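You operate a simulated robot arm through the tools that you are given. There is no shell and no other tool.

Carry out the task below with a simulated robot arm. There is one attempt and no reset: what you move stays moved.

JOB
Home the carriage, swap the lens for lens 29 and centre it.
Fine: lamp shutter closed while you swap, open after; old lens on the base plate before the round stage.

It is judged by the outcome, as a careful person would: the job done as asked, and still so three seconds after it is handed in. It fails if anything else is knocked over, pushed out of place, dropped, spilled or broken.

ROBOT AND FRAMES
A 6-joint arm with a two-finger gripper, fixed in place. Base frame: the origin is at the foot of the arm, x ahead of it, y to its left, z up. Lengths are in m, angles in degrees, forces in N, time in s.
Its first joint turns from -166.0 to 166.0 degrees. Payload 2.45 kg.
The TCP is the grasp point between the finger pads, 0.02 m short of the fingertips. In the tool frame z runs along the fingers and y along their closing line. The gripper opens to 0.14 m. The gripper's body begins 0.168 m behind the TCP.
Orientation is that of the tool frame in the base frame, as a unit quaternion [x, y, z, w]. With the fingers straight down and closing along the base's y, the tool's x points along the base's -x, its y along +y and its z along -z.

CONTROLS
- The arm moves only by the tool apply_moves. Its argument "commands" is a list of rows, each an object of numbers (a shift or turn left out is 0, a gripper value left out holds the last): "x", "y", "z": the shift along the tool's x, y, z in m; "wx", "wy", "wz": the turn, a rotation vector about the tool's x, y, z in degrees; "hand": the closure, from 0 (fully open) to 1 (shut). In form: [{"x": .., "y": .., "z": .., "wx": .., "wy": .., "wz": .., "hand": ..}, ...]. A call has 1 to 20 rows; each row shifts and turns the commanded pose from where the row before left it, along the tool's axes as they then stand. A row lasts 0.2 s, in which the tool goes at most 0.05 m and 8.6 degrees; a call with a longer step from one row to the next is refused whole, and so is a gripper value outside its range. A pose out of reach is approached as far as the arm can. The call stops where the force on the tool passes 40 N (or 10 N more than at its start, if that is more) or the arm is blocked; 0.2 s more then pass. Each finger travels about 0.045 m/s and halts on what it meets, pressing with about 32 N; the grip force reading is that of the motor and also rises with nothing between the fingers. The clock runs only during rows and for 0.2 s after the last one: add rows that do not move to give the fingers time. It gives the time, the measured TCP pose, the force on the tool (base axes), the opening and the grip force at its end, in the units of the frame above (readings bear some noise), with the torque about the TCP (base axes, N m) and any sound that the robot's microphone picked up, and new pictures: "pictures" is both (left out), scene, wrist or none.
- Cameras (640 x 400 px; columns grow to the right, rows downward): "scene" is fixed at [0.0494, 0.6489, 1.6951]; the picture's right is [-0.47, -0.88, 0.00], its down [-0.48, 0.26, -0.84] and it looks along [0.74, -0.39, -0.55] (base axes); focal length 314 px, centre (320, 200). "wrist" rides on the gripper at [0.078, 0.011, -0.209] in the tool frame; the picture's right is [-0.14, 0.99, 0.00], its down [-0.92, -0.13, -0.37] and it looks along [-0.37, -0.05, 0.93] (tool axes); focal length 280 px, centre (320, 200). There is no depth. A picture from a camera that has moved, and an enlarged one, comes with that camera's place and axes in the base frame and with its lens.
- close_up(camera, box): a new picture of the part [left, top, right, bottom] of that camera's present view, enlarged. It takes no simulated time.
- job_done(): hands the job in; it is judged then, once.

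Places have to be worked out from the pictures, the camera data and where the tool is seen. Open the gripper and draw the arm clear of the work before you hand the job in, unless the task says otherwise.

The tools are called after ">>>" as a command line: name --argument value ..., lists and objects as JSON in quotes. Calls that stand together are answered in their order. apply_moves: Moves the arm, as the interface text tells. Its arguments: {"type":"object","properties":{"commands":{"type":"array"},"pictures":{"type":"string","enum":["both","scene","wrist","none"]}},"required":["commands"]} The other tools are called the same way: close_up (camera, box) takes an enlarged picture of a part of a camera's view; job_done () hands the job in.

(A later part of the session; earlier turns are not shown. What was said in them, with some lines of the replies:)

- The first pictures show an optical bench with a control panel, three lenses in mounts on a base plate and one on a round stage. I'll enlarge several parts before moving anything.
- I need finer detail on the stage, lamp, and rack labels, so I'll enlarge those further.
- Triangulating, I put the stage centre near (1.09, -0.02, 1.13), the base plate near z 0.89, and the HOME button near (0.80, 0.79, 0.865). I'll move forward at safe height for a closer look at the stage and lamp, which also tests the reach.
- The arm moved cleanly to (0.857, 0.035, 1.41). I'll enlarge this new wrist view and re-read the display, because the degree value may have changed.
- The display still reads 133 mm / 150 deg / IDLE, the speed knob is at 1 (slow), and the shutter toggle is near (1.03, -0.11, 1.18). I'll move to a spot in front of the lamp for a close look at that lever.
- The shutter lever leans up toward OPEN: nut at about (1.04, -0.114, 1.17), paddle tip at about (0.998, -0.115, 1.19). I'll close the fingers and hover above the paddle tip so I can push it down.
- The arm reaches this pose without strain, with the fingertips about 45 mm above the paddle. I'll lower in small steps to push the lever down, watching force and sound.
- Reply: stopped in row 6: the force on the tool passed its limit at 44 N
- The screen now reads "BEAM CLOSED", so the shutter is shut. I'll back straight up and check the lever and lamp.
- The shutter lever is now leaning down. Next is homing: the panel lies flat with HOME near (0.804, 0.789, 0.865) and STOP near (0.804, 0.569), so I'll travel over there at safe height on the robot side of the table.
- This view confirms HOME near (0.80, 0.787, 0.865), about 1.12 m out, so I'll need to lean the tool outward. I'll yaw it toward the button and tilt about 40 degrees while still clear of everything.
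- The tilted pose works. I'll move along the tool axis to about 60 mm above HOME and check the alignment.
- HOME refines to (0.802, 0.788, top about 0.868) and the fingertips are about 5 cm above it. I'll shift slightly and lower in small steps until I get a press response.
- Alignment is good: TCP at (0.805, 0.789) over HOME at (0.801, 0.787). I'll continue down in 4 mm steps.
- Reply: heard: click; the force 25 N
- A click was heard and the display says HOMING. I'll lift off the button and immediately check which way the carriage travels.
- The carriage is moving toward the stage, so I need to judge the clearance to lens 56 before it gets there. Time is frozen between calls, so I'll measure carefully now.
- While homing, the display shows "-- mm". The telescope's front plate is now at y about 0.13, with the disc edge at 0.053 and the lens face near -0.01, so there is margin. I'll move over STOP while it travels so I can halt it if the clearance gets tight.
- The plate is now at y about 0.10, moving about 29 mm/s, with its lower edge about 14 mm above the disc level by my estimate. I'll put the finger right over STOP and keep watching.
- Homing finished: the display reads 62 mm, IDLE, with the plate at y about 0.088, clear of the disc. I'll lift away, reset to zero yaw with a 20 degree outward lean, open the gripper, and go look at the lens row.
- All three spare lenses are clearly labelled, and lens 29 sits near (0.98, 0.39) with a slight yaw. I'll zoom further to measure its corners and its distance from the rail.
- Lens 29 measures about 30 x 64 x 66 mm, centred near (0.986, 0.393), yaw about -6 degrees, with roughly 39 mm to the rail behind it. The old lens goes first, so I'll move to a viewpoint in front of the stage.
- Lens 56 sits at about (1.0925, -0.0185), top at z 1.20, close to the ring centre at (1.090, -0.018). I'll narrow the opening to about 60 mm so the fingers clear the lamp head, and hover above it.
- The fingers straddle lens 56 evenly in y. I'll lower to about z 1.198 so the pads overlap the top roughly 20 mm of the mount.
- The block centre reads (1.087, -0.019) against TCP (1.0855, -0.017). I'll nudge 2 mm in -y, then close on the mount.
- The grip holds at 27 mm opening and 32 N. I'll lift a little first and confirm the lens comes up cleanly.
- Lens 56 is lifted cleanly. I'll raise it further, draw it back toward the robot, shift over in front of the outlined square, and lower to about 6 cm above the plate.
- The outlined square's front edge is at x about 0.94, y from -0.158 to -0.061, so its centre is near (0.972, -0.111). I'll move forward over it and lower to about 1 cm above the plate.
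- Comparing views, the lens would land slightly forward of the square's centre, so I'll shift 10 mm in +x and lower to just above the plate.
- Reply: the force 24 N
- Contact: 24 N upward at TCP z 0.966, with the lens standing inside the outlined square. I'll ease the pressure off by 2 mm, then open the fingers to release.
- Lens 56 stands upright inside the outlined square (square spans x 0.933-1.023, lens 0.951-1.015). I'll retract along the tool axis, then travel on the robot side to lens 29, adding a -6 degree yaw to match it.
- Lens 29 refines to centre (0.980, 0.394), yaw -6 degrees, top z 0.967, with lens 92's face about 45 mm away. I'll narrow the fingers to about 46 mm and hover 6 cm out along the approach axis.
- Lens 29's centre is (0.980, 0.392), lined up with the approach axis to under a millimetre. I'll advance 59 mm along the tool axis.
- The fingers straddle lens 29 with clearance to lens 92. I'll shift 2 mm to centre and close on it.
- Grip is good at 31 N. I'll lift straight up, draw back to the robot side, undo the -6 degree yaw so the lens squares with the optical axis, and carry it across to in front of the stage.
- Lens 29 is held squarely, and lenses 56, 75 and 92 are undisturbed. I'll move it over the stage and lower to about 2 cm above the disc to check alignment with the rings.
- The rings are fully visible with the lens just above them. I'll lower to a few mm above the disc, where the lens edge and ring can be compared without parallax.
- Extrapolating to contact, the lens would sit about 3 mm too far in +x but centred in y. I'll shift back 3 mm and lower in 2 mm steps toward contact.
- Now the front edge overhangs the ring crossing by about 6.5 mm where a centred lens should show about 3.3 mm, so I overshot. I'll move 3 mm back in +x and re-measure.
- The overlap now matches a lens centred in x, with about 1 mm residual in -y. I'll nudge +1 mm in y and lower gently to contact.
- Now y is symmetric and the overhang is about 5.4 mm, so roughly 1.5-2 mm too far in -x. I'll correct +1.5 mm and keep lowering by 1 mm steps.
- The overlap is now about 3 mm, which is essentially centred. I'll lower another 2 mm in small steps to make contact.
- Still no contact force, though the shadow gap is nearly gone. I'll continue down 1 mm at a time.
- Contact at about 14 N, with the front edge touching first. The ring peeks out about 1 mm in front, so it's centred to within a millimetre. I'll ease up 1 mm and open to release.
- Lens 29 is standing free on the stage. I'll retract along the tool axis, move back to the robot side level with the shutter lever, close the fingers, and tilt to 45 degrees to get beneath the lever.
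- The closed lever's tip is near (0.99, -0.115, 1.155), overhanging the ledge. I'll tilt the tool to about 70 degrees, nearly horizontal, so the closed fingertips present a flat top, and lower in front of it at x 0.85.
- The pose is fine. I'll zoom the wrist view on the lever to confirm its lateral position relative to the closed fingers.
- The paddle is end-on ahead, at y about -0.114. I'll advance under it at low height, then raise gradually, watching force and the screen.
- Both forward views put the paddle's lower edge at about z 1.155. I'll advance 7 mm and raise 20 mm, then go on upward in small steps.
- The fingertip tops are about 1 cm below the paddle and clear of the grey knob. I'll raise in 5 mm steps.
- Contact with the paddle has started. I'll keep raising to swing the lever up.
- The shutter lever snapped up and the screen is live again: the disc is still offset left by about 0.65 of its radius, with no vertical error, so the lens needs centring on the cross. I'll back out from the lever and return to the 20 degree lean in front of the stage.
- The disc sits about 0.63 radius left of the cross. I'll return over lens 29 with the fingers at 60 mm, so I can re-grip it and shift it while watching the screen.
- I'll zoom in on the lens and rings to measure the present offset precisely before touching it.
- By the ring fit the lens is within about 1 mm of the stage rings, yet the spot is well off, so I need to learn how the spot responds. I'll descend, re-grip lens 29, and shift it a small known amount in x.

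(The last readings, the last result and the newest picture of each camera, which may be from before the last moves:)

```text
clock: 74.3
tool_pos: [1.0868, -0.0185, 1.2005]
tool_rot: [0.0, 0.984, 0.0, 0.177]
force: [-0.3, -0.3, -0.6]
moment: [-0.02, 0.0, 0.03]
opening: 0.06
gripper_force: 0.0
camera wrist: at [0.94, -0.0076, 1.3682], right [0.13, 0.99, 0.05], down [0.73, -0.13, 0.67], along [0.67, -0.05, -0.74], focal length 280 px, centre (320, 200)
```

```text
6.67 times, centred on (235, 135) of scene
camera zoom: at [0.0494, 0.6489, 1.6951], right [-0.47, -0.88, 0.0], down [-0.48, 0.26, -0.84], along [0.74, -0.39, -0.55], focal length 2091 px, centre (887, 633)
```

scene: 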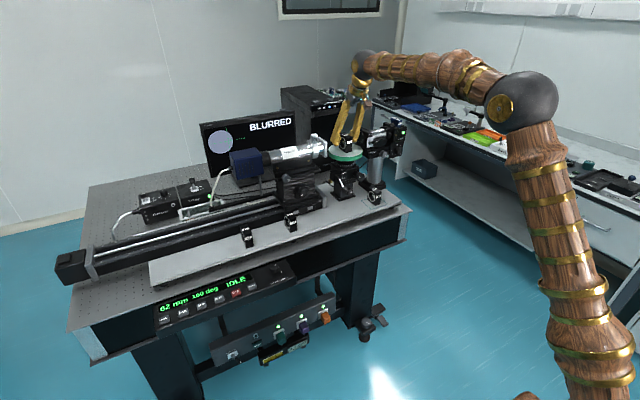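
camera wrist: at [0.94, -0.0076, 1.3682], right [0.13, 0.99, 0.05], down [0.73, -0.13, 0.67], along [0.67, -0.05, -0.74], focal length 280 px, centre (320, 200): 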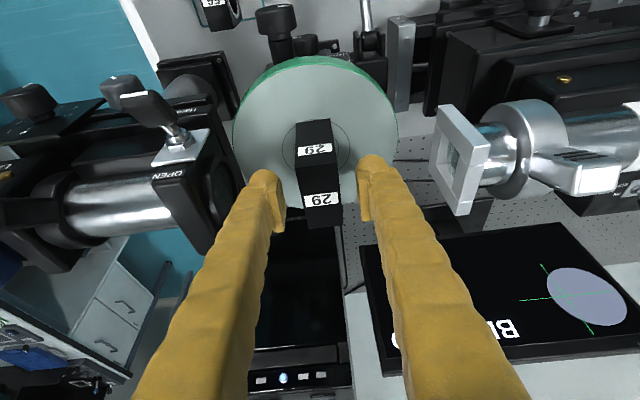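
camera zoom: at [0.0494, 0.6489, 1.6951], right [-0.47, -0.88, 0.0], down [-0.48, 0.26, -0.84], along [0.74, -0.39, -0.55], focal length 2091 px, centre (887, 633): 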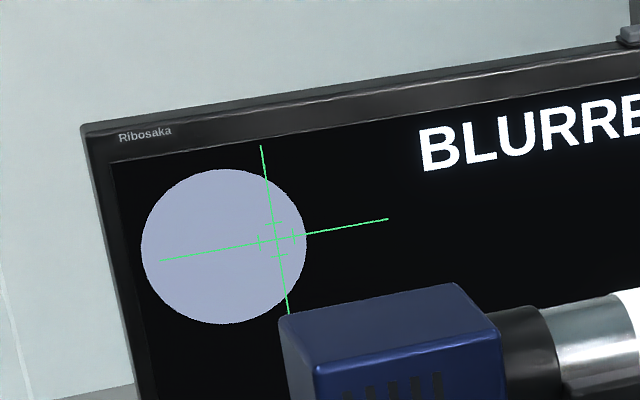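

The spot is unaffected by the fingers being nearby. I'll close on the mount and look at the screen again.

>>> apply_moves --commands '[{"y": 0.0015, "x": 0.0007, "z": 0.0019, "hand": 0.57}, {"hand": 0.7}, {"hand": 0.78}, {"hand": 0.9}, {"hand": 1}, {"hand": 1}]' --pictures "both"

>>> close_up --camera "wrist" --box '[260, 90, 380, 180]'

>>> close_up --camera "scene" --box '[195, 105, 275, 165]'

```text
clock: 75.7
tool_pos: [1.0875, -0.0164, 1.1972]
tool_rot: [0.0, 0.984, 0.0, 0.177]
force: [0.4, -0.7, 0.0]
moment: [0.0, -0.02, -0.03]
opening: 0.0271
gripper_force: 32.1
camera wrist: at [0.9398, -0.0062, 1.3659], right [0.13, 0.99, 0.05], down [0.73, -0.13, 0.67], along [0.67, -0.05, -0.74], focal length 280 px, centre (320, 200)
```

scene: 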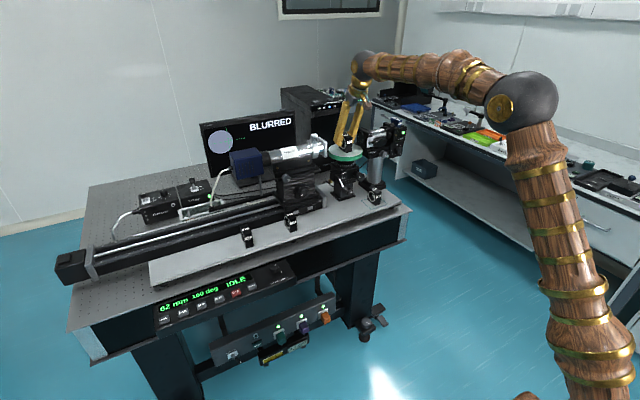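
wrist: 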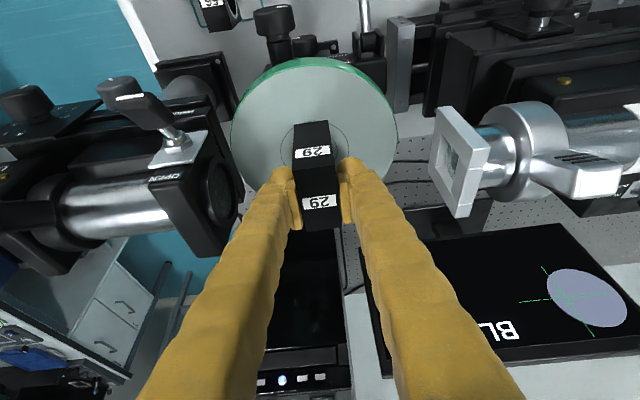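

```text
4.44 times, centred on (320, 135) of wrist
camera zoom: at [0.9398, -0.0062, 1.3659], right [0.13, 0.99, 0.05], down [0.73, -0.13, 0.67], along [0.67, -0.05, -0.74], focal length 1246 px, centre (320, 489)
```

zoom: 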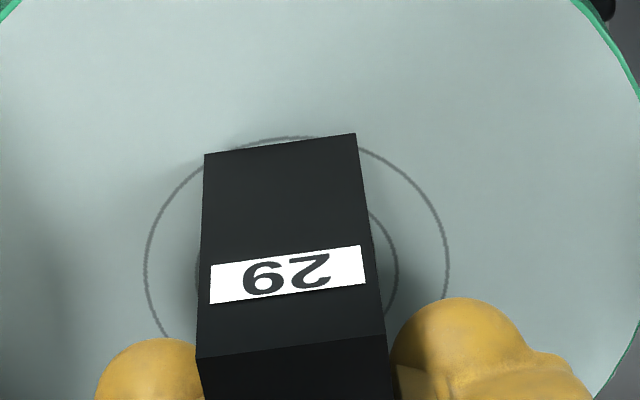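

```text
6.67 times, centred on (235, 135) of scene
camera zoom: at [0.0494, 0.6489, 1.6951], right [-0.47, -0.88, 0.0], down [-0.48, 0.26, -0.84], along [0.74, -0.39, -0.55], focal length 2091 px, centre (887, 633)
```

zoom: 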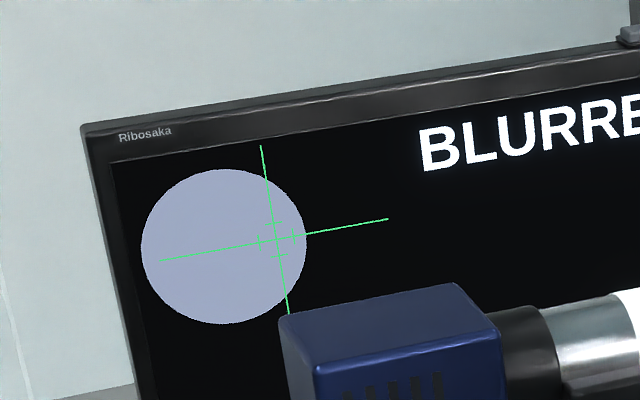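

Gripped without moving the spot. Now a test slide of 2 mm in -x to see how the spot responds.

>>> apply_moves --commands '[{"x": 0.0019, "z": -0.0007, "hand": 1}, {"hand": 1}, {"hand": 1}]' --pictures "wrist"

>>> close_up --camera "wrist" --box '[260, 90, 380, 180]'

>>> close_up --camera "scene" --box '[195, 105, 275, 165]'

```text
clock: 76.5
tool_pos: [1.0849, -0.018, 1.1977]
tool_rot: [0.001, 0.984, 0.0, 0.176]
force: [1.1, 0.4, 2.9]
moment: [0.09, -0.05, -0.03]
opening: 0.0269
gripper_force: 32.3
camera wrist: at [0.9375, -0.0064, 1.3659], right [0.13, 0.99, 0.05], down [0.73, -0.13, 0.67], along [0.67, -0.05, -0.74], focal length 280 px, centre (320, 200)
```

wrist: 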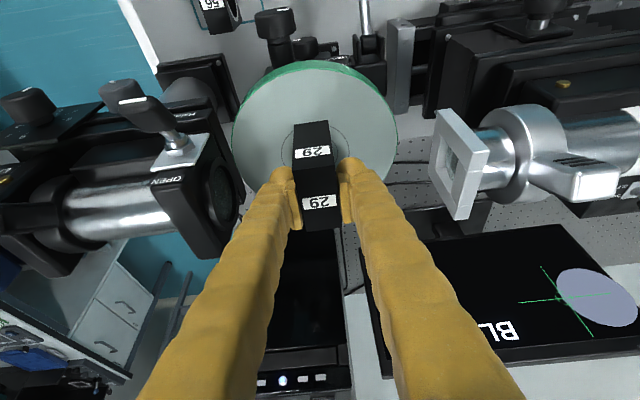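

```text
4.44 times, centred on (320, 135) of wrist
camera zoom: at [0.9375, -0.0064, 1.3659], right [0.13, 0.99, 0.05], down [0.73, -0.13, 0.67], along [0.67, -0.05, -0.74], focal length 1246 px, centre (320, 489)
```

zoom: 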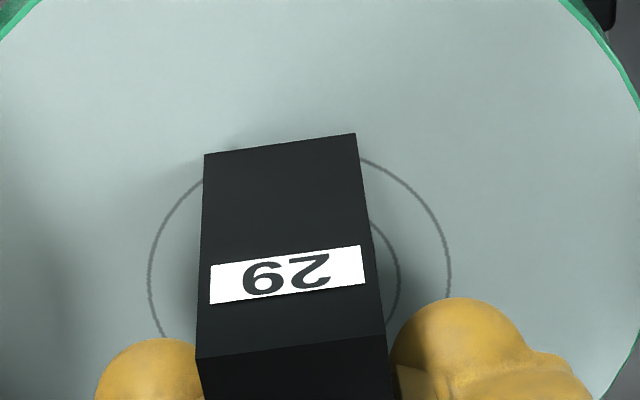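

```text
6.67 times, centred on (235, 135) of scene
camera zoom: at [0.0494, 0.6489, 1.6951], right [-0.47, -0.88, 0.0], down [-0.48, 0.26, -0.84], along [0.74, -0.39, -0.55], focal length 2091 px, centre (887, 633)
```

zoom: 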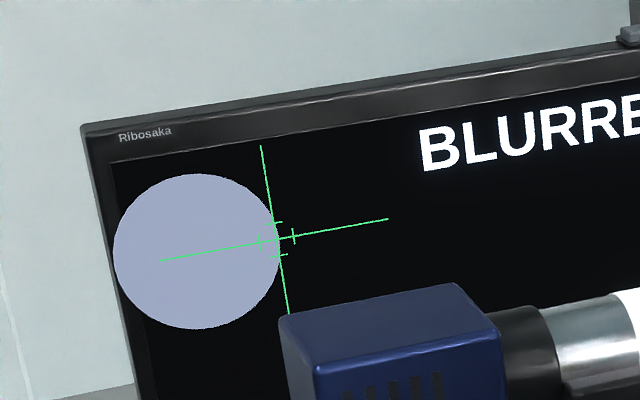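

The spot moved left about 27 px for the -2 mm slide, roughly 13 px per mm, so the beam axis lies a few mm in +x. I'll slide +4 mm now and then measure again.

>>> apply_moves --commands '[{"x": -0.0019, "z": 0.0007, "hand": 1}, {"x": -0.0019, "z": 0.0007, "hand": 1}, {"hand": 1}, {"hand": 1}]' --pictures "wrist"

>>> close_up --camera "wrist" --box '[260, 90, 380, 180]'

>>> close_up --camera "scene" --box '[195, 105, 275, 165]'

```text
clock: 77.5
tool_pos: [1.0879, -0.018, 1.198]
tool_rot: [-0.001, 0.984, 0.0, 0.177]
force: [-4.8, 1.3, 12.7]
moment: [0.07, 0.28, -0.02]
opening: 0.0268
gripper_force: 32.1
camera wrist: at [0.9415, -0.0064, 1.3657], right [0.13, 0.99, 0.05], down [0.73, -0.13, 0.67], along [0.67, -0.05, -0.74], focal length 280 px, centre (320, 200)
```

wrist: 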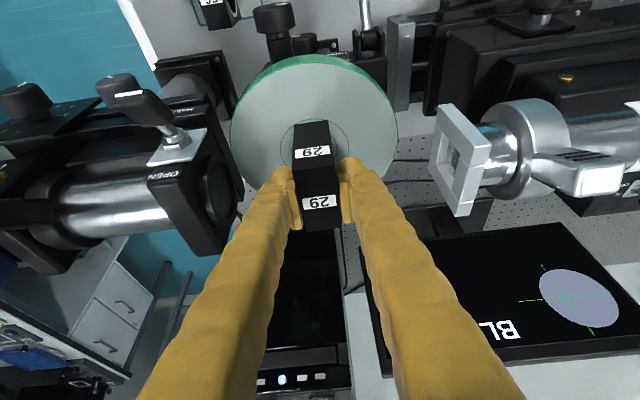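

```text
4.44 times, centred on (320, 135) of wrist
camera zoom: at [0.9415, -0.0064, 1.3657], right [0.13, 0.99, 0.05], down [0.73, -0.13, 0.67], along [0.67, -0.05, -0.74], focal length 1246 px, centre (320, 489)
```

zoom: 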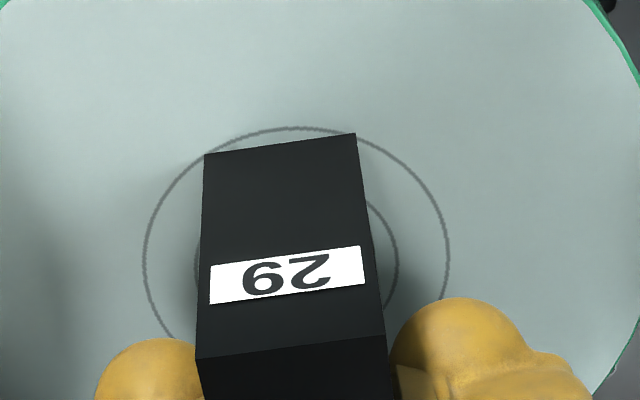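

```text
6.67 times, centred on (235, 135) of scene
camera zoom: at [0.0494, 0.6489, 1.6951], right [-0.47, -0.88, 0.0], down [-0.48, 0.26, -0.84], along [0.74, -0.39, -0.55], focal length 2091 px, centre (887, 633)
```

zoom: 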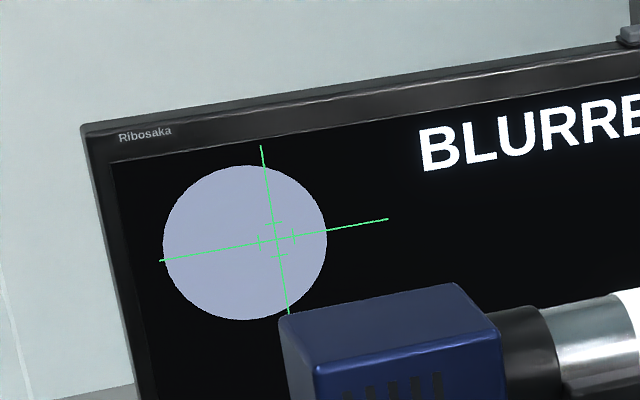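

Spot now 31 px left of the cross at about 12 px/mm, so about 2.5 mm more. I'll slide that far while easing the downward pressure by half a millimetre.

>>> apply_moves --commands '[{"x": -0.0025, "z": 0.0004, "hand": 1}, {"hand": 1}, {"hand": 1}]' --pictures "wrist"

>>> close_up --camera "wrist" --box '[260, 90, 380, 180]'

>>> close_up --camera "scene" --box '[195, 105, 275, 165]'

```text
clock: 78.3
tool_pos: [1.091, -0.0169, 1.1968]
tool_rot: [-0.001, 0.984, 0.0, 0.176]
force: [-0.8, -1.1, -0.4]
moment: [0.02, -0.04, 0.02]
opening: 0.0265
gripper_force: 31.9
camera wrist: at [0.9442, -0.0066, 1.3659], right [0.13, 0.99, 0.05], down [0.74, -0.13, 0.67], along [0.67, -0.05, -0.74], focal length 280 px, centre (320, 200)
```

wrist: 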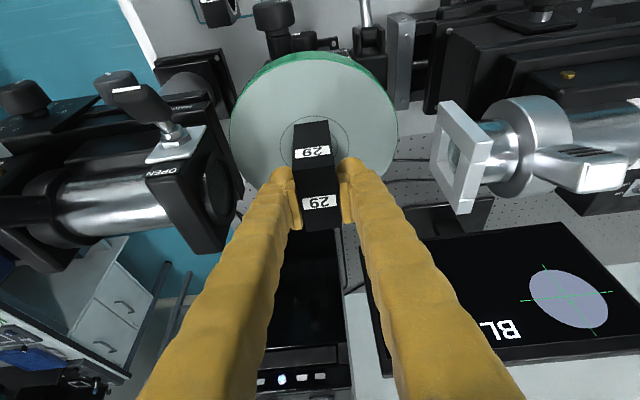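

```text
4.44 times, centred on (320, 135) of wrist
camera zoom: at [0.9442, -0.0066, 1.3659], right [0.13, 0.99, 0.05], down [0.74, -0.13, 0.67], along [0.67, -0.05, -0.74], focal length 1246 px, centre (320, 489)
```

zoom: 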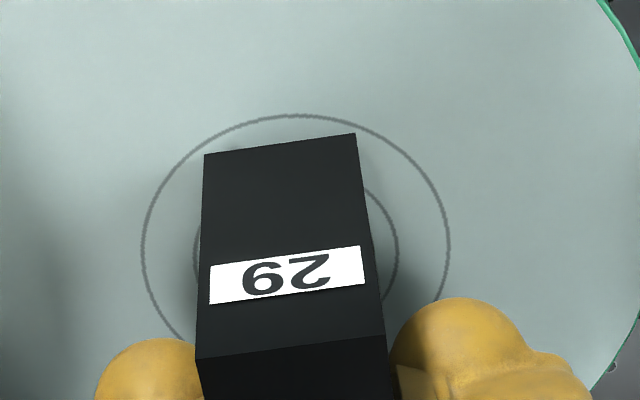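

```text
6.67 times, centred on (235, 135) of scene
camera zoom: at [0.0494, 0.6489, 1.6951], right [-0.47, -0.88, 0.0], down [-0.48, 0.26, -0.84], along [0.74, -0.39, -0.55], focal length 2091 px, centre (887, 633)
```

zoom: 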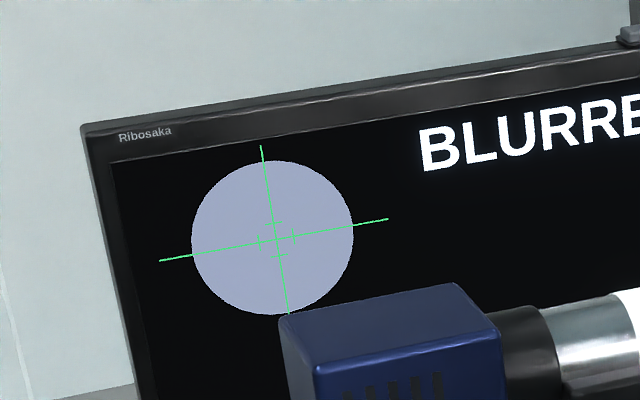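

The spot is now within about 0.3 mm equivalent of the cross in both directions. I'll settle the lens 0.7 mm down onto the stage and release, then re-check.

>>> apply_moves --commands '[{"x": 0.0, "z": 0.0008, "hand": 1}, {"hand": 1}, {"hand": 0.8}, {"hand": 0.7}, {"hand": 0.62}, {"hand": 0.57}, {"hand": 0.57}, {"hand": 0.57}]' --pictures "wrist"

>>> close_up --camera "wrist" --box '[260, 90, 380, 180]'

>>> close_up --camera "scene" --box '[195, 105, 275, 165]'

>>> close_up --camera "scene" --box '[320, 125, 370, 165]'

```text
clock: 80.1
tool_pos: [1.0912, -0.018, 1.1976]
tool_rot: [0.0, 0.984, 0.0, 0.177]
force: [-0.1, 0.0, 0.2]
moment: [0.01, 0.01, 0.02]
opening: 0.0599
gripper_force: 0.0
camera wrist: at [0.9445, -0.0066, 1.3652], right [0.13, 0.99, 0.05], down [0.73, -0.13, 0.67], along [0.67, -0.05, -0.74], focal length 280 px, centre (320, 200)
```

wrist: 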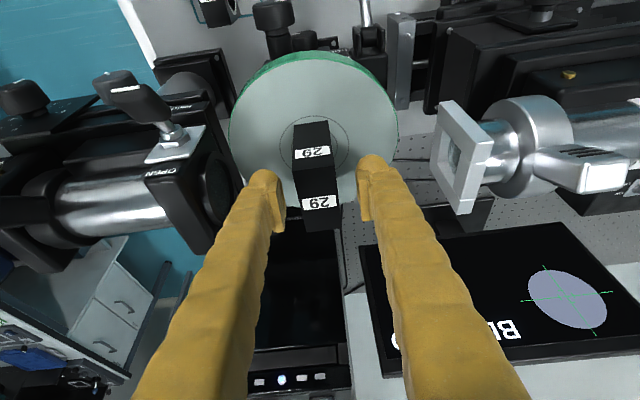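

```text
4.44 times, centred on (320, 135) of wrist
camera zoom: at [0.9445, -0.0066, 1.3652], right [0.13, 0.99, 0.05], down [0.73, -0.13, 0.67], along [0.67, -0.05, -0.74], focal length 1246 px, centre (320, 489)
```

zoom: 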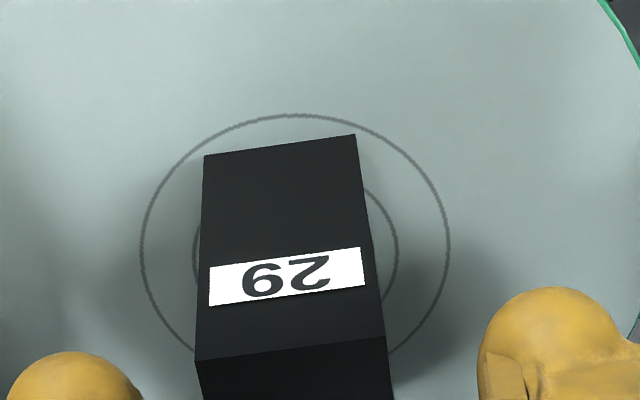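

```text
6.67 times, centred on (235, 135) of scene
camera zoom: at [0.0494, 0.6489, 1.6951], right [-0.47, -0.88, 0.0], down [-0.48, 0.26, -0.84], along [0.74, -0.39, -0.55], focal length 2091 px, centre (887, 633)
```

zoom: 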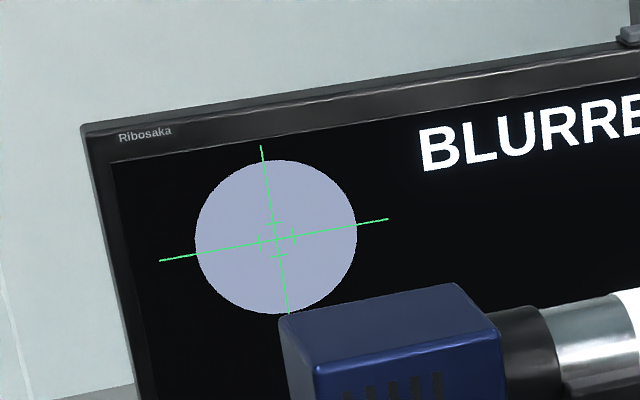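

```text
10.00 times, centred on (345, 145) of scene
camera zoom: at [0.0494, 0.6489, 1.6951], right [-0.47, -0.88, 0.0], down [-0.48, 0.26, -0.84], along [0.74, -0.39, -0.55], focal length 3136 px, centre (70, 750)
```

zoom: 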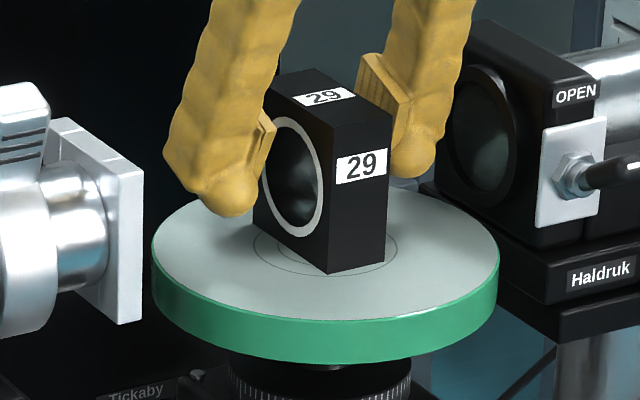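

Released, and the spot is centred on the cross horizontally and vertically to within about a pixel. I'll retract along the tool axis, back away from the bench and open the gripper.

>>> apply_moves --commands '[{"z": -0.02, "hand": 0.57}, {"z": -0.035, "hand": 0.57}, {"z": -0.04, "hand": 0.57}, {"z": -0.045, "hand": 0.57}, {"x": 0.0367, "z": -0.0136, "hand": 0.57}, {"x": 0.0367, "z": -0.0136, "hand": 0.57}, {"x": 0.0367, "z": -0.0136, "hand": 0.3}, {"x": 0.0367, "z": -0.0136, "hand": 0}, {"x": 0.0367, "z": -0.0136, "hand": 0}, {"x": 0.0367, "z": -0.0136, "hand": 0}, {"x": 0.0367, "z": -0.0136, "hand": 0}, {"x": 0.0367, "z": -0.0136, "hand": 0}, {"hand": 0}]' --pictures "both"

>>> close_up --camera "scene" --box '[195, 100, 395, 220]'

>>> close_up --camera "scene" --box '[195, 105, 275, 165]'

>>> close_up --camera "scene" --box '[220, 180, 420, 260]'

>>> close_up --camera "scene" --box '[140, 250, 340, 370]'

>>> close_up --camera "scene" --box '[320, 110, 420, 210]'

```text
clock: 82.9
tool_pos: [0.7315, -0.0176, 1.328]
tool_rot: [0.0, 0.984, 0.0, 0.177]
force: [-0.5, 0.2, 0.2]
moment: [0.01, 0.01, -0.02]
opening: 0.1397
gripper_force: 0.1
camera wrist: at [0.5843, -0.0071, 1.496], right [0.13, 0.99, 0.05], down [0.73, -0.13, 0.67], along [0.67, -0.05, -0.74], focal length 280 px, centre (320, 200)
```

scene: 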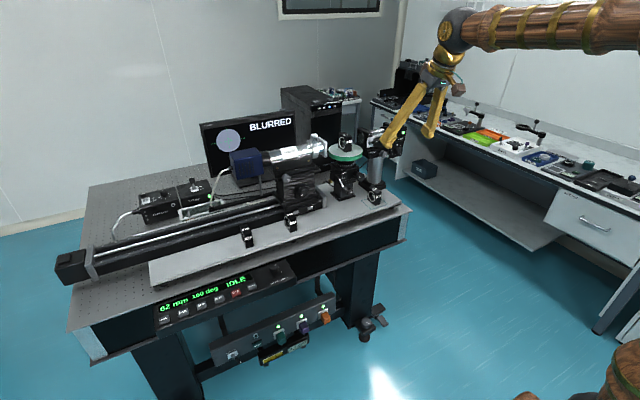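
wrist: 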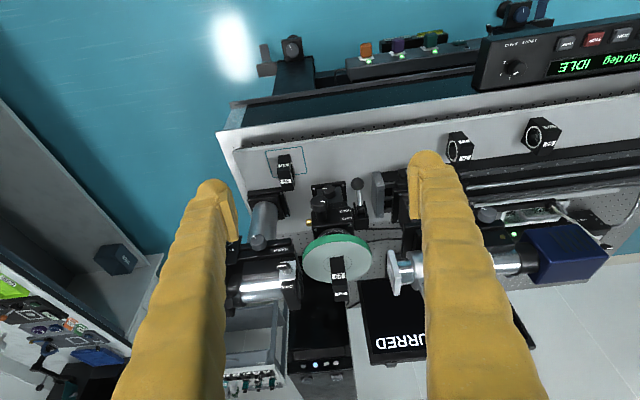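

```text
3.20 times, centred on (295, 160) of scene
camera zoom: at [0.0494, 0.6489, 1.6951], right [-0.47, -0.88, 0.0], down [-0.48, 0.26, -0.84], along [0.74, -0.39, -0.55], focal length 1004 px, centre (400, 328)
```

zoom: 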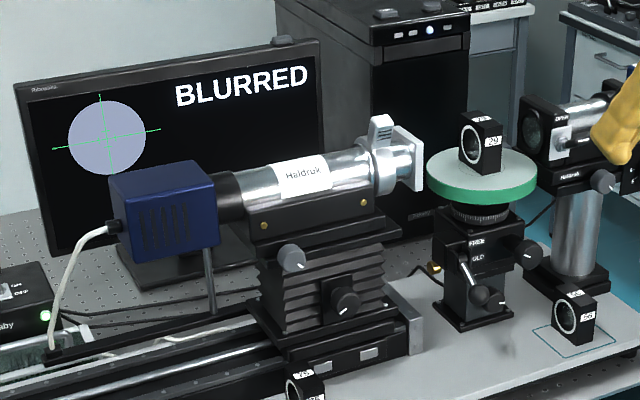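

```text
6.67 times, centred on (235, 135) of scene
camera zoom: at [0.0494, 0.6489, 1.6951], right [-0.47, -0.88, 0.0], down [-0.48, 0.26, -0.84], along [0.74, -0.39, -0.55], focal length 2091 px, centre (887, 633)
```

zoom: 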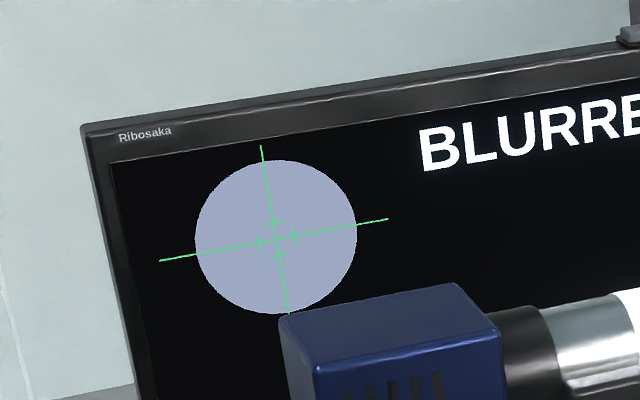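

```text
3.20 times, centred on (320, 220) of scene
camera zoom: at [0.0494, 0.6489, 1.6951], right [-0.47, -0.88, 0.0], down [-0.48, 0.26, -0.84], along [0.74, -0.39, -0.55], focal length 1004 px, centre (320, 136)
```

zoom: 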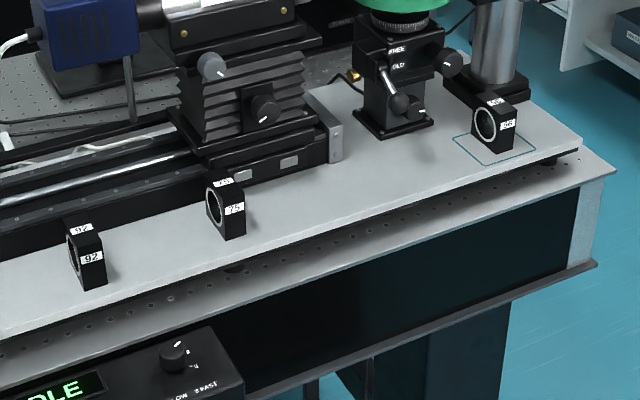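

```text
3.20 times, centred on (240, 310) of scene
camera zoom: at [0.0494, 0.6489, 1.6951], right [-0.47, -0.88, 0.0], down [-0.48, 0.26, -0.84], along [0.74, -0.39, -0.55], focal length 1004 px, centre (576, -152)
```

zoom: 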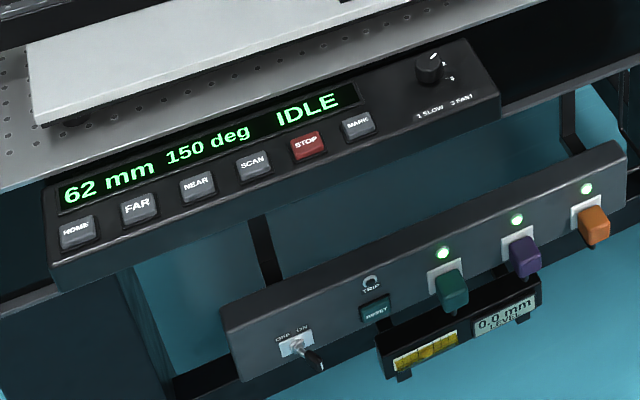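

```text
4.00 times, centred on (370, 160) of scene
camera zoom: at [0.0494, 0.6489, 1.6951], right [-0.47, -0.88, 0.0], down [-0.48, 0.26, -0.84], along [0.74, -0.39, -0.55], focal length 1254 px, centre (120, 360)
```

zoom: 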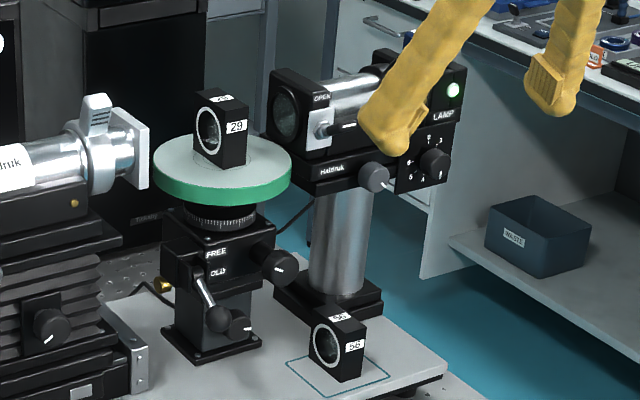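

Everything checks: 62 mm IDLE, shutter open with the spot on the cross, lens 29 on the stage, lens 56 in its square, and lenses 75 and 92 where they were. I'll pull the arm a bit further clear and take a last look.

>>> apply_moves --commands '[{"x": 0.0177, "z": -0.0386, "hand": 0}, {"x": 0.0177, "z": -0.0386, "hand": 0}, {"x": 0.0177, "z": -0.0386, "hand": 0}, {"hand": 0}, {"hand": 0}]' --pictures "scene"

>>> close_up --camera "scene" --box '[195, 100, 415, 230]'

```text
clock: 84.1
tool_pos: [0.6413, -0.0165, 1.4183]
tool_rot: [0.001, 0.984, 0.0, 0.177]
force: [0.6, 0.1, -0.6]
moment: [-0.01, 0.0, 0.02]
opening: 0.1401
gripper_force: 0.0
```

scene: 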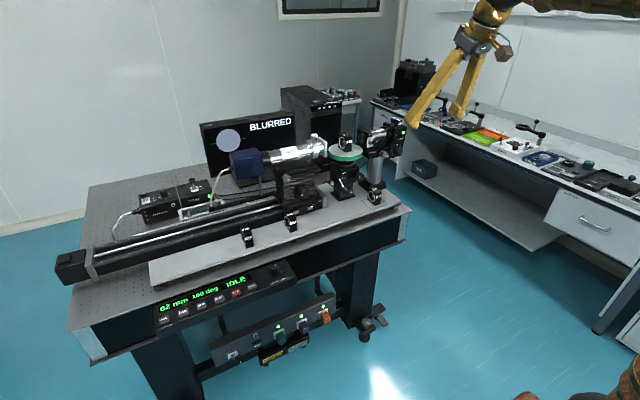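

```text
2.91 times, centred on (305, 165) of scene
camera zoom: at [0.0494, 0.6489, 1.6951], right [-0.47, -0.88, 0.0], down [-0.48, 0.26, -0.84], along [0.74, -0.39, -0.55], focal length 912 px, centre (364, 302)
```

zoom: 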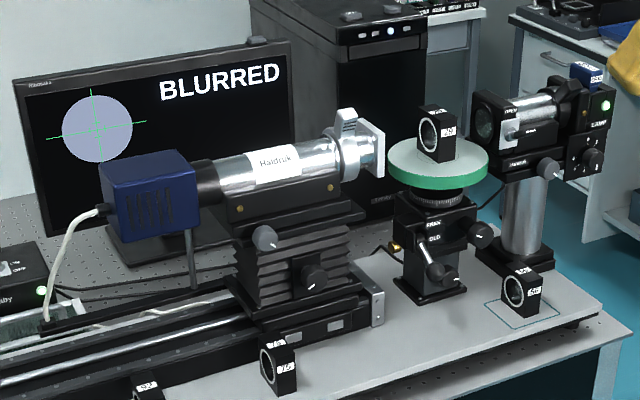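

The final view confirms a stable state: carriage homed, lens 29 on the stage with its spot on the cross, and the shutter open. Lens 56 is on the base plate in the marked square, and the gripper is open and clear. I'm handing the job in.

>>> job_done

```text
The job is handed in.
```

The job is done and handed in: the carriage is homed, and lens 29 is on the round stage, centred on the beam.

- **Carriage:** I pressed HOME. It ran toward the stage and stopped at 62 mm, IDLE, clear of the stage.
- **Shutter:** I closed it before the swap (the screen read BEAM CLOSED) and opened it again once lens 29 was on the stage.
- **Old lens:** Lens 56 stands upright inside the outlined square on the base plate, in front of the stage and slightly toward the lamp.
- **Centring:** The spot on the screen sits on the cross, judged to about 0.1 mm at the lens. To get there, the lens ended up about 4–5 mm off the rings marked on the stage. On the rings, the spot was well off the cross, so I followed the screen.
- **Focus:** The screen still reads BLURRED, as it did at the start. Focusing wasn't part of the job, so I left it.

Lenses 75 and 92 are where they were, nothing was knocked over or dropped, and the gripper is open and clear of the bench.
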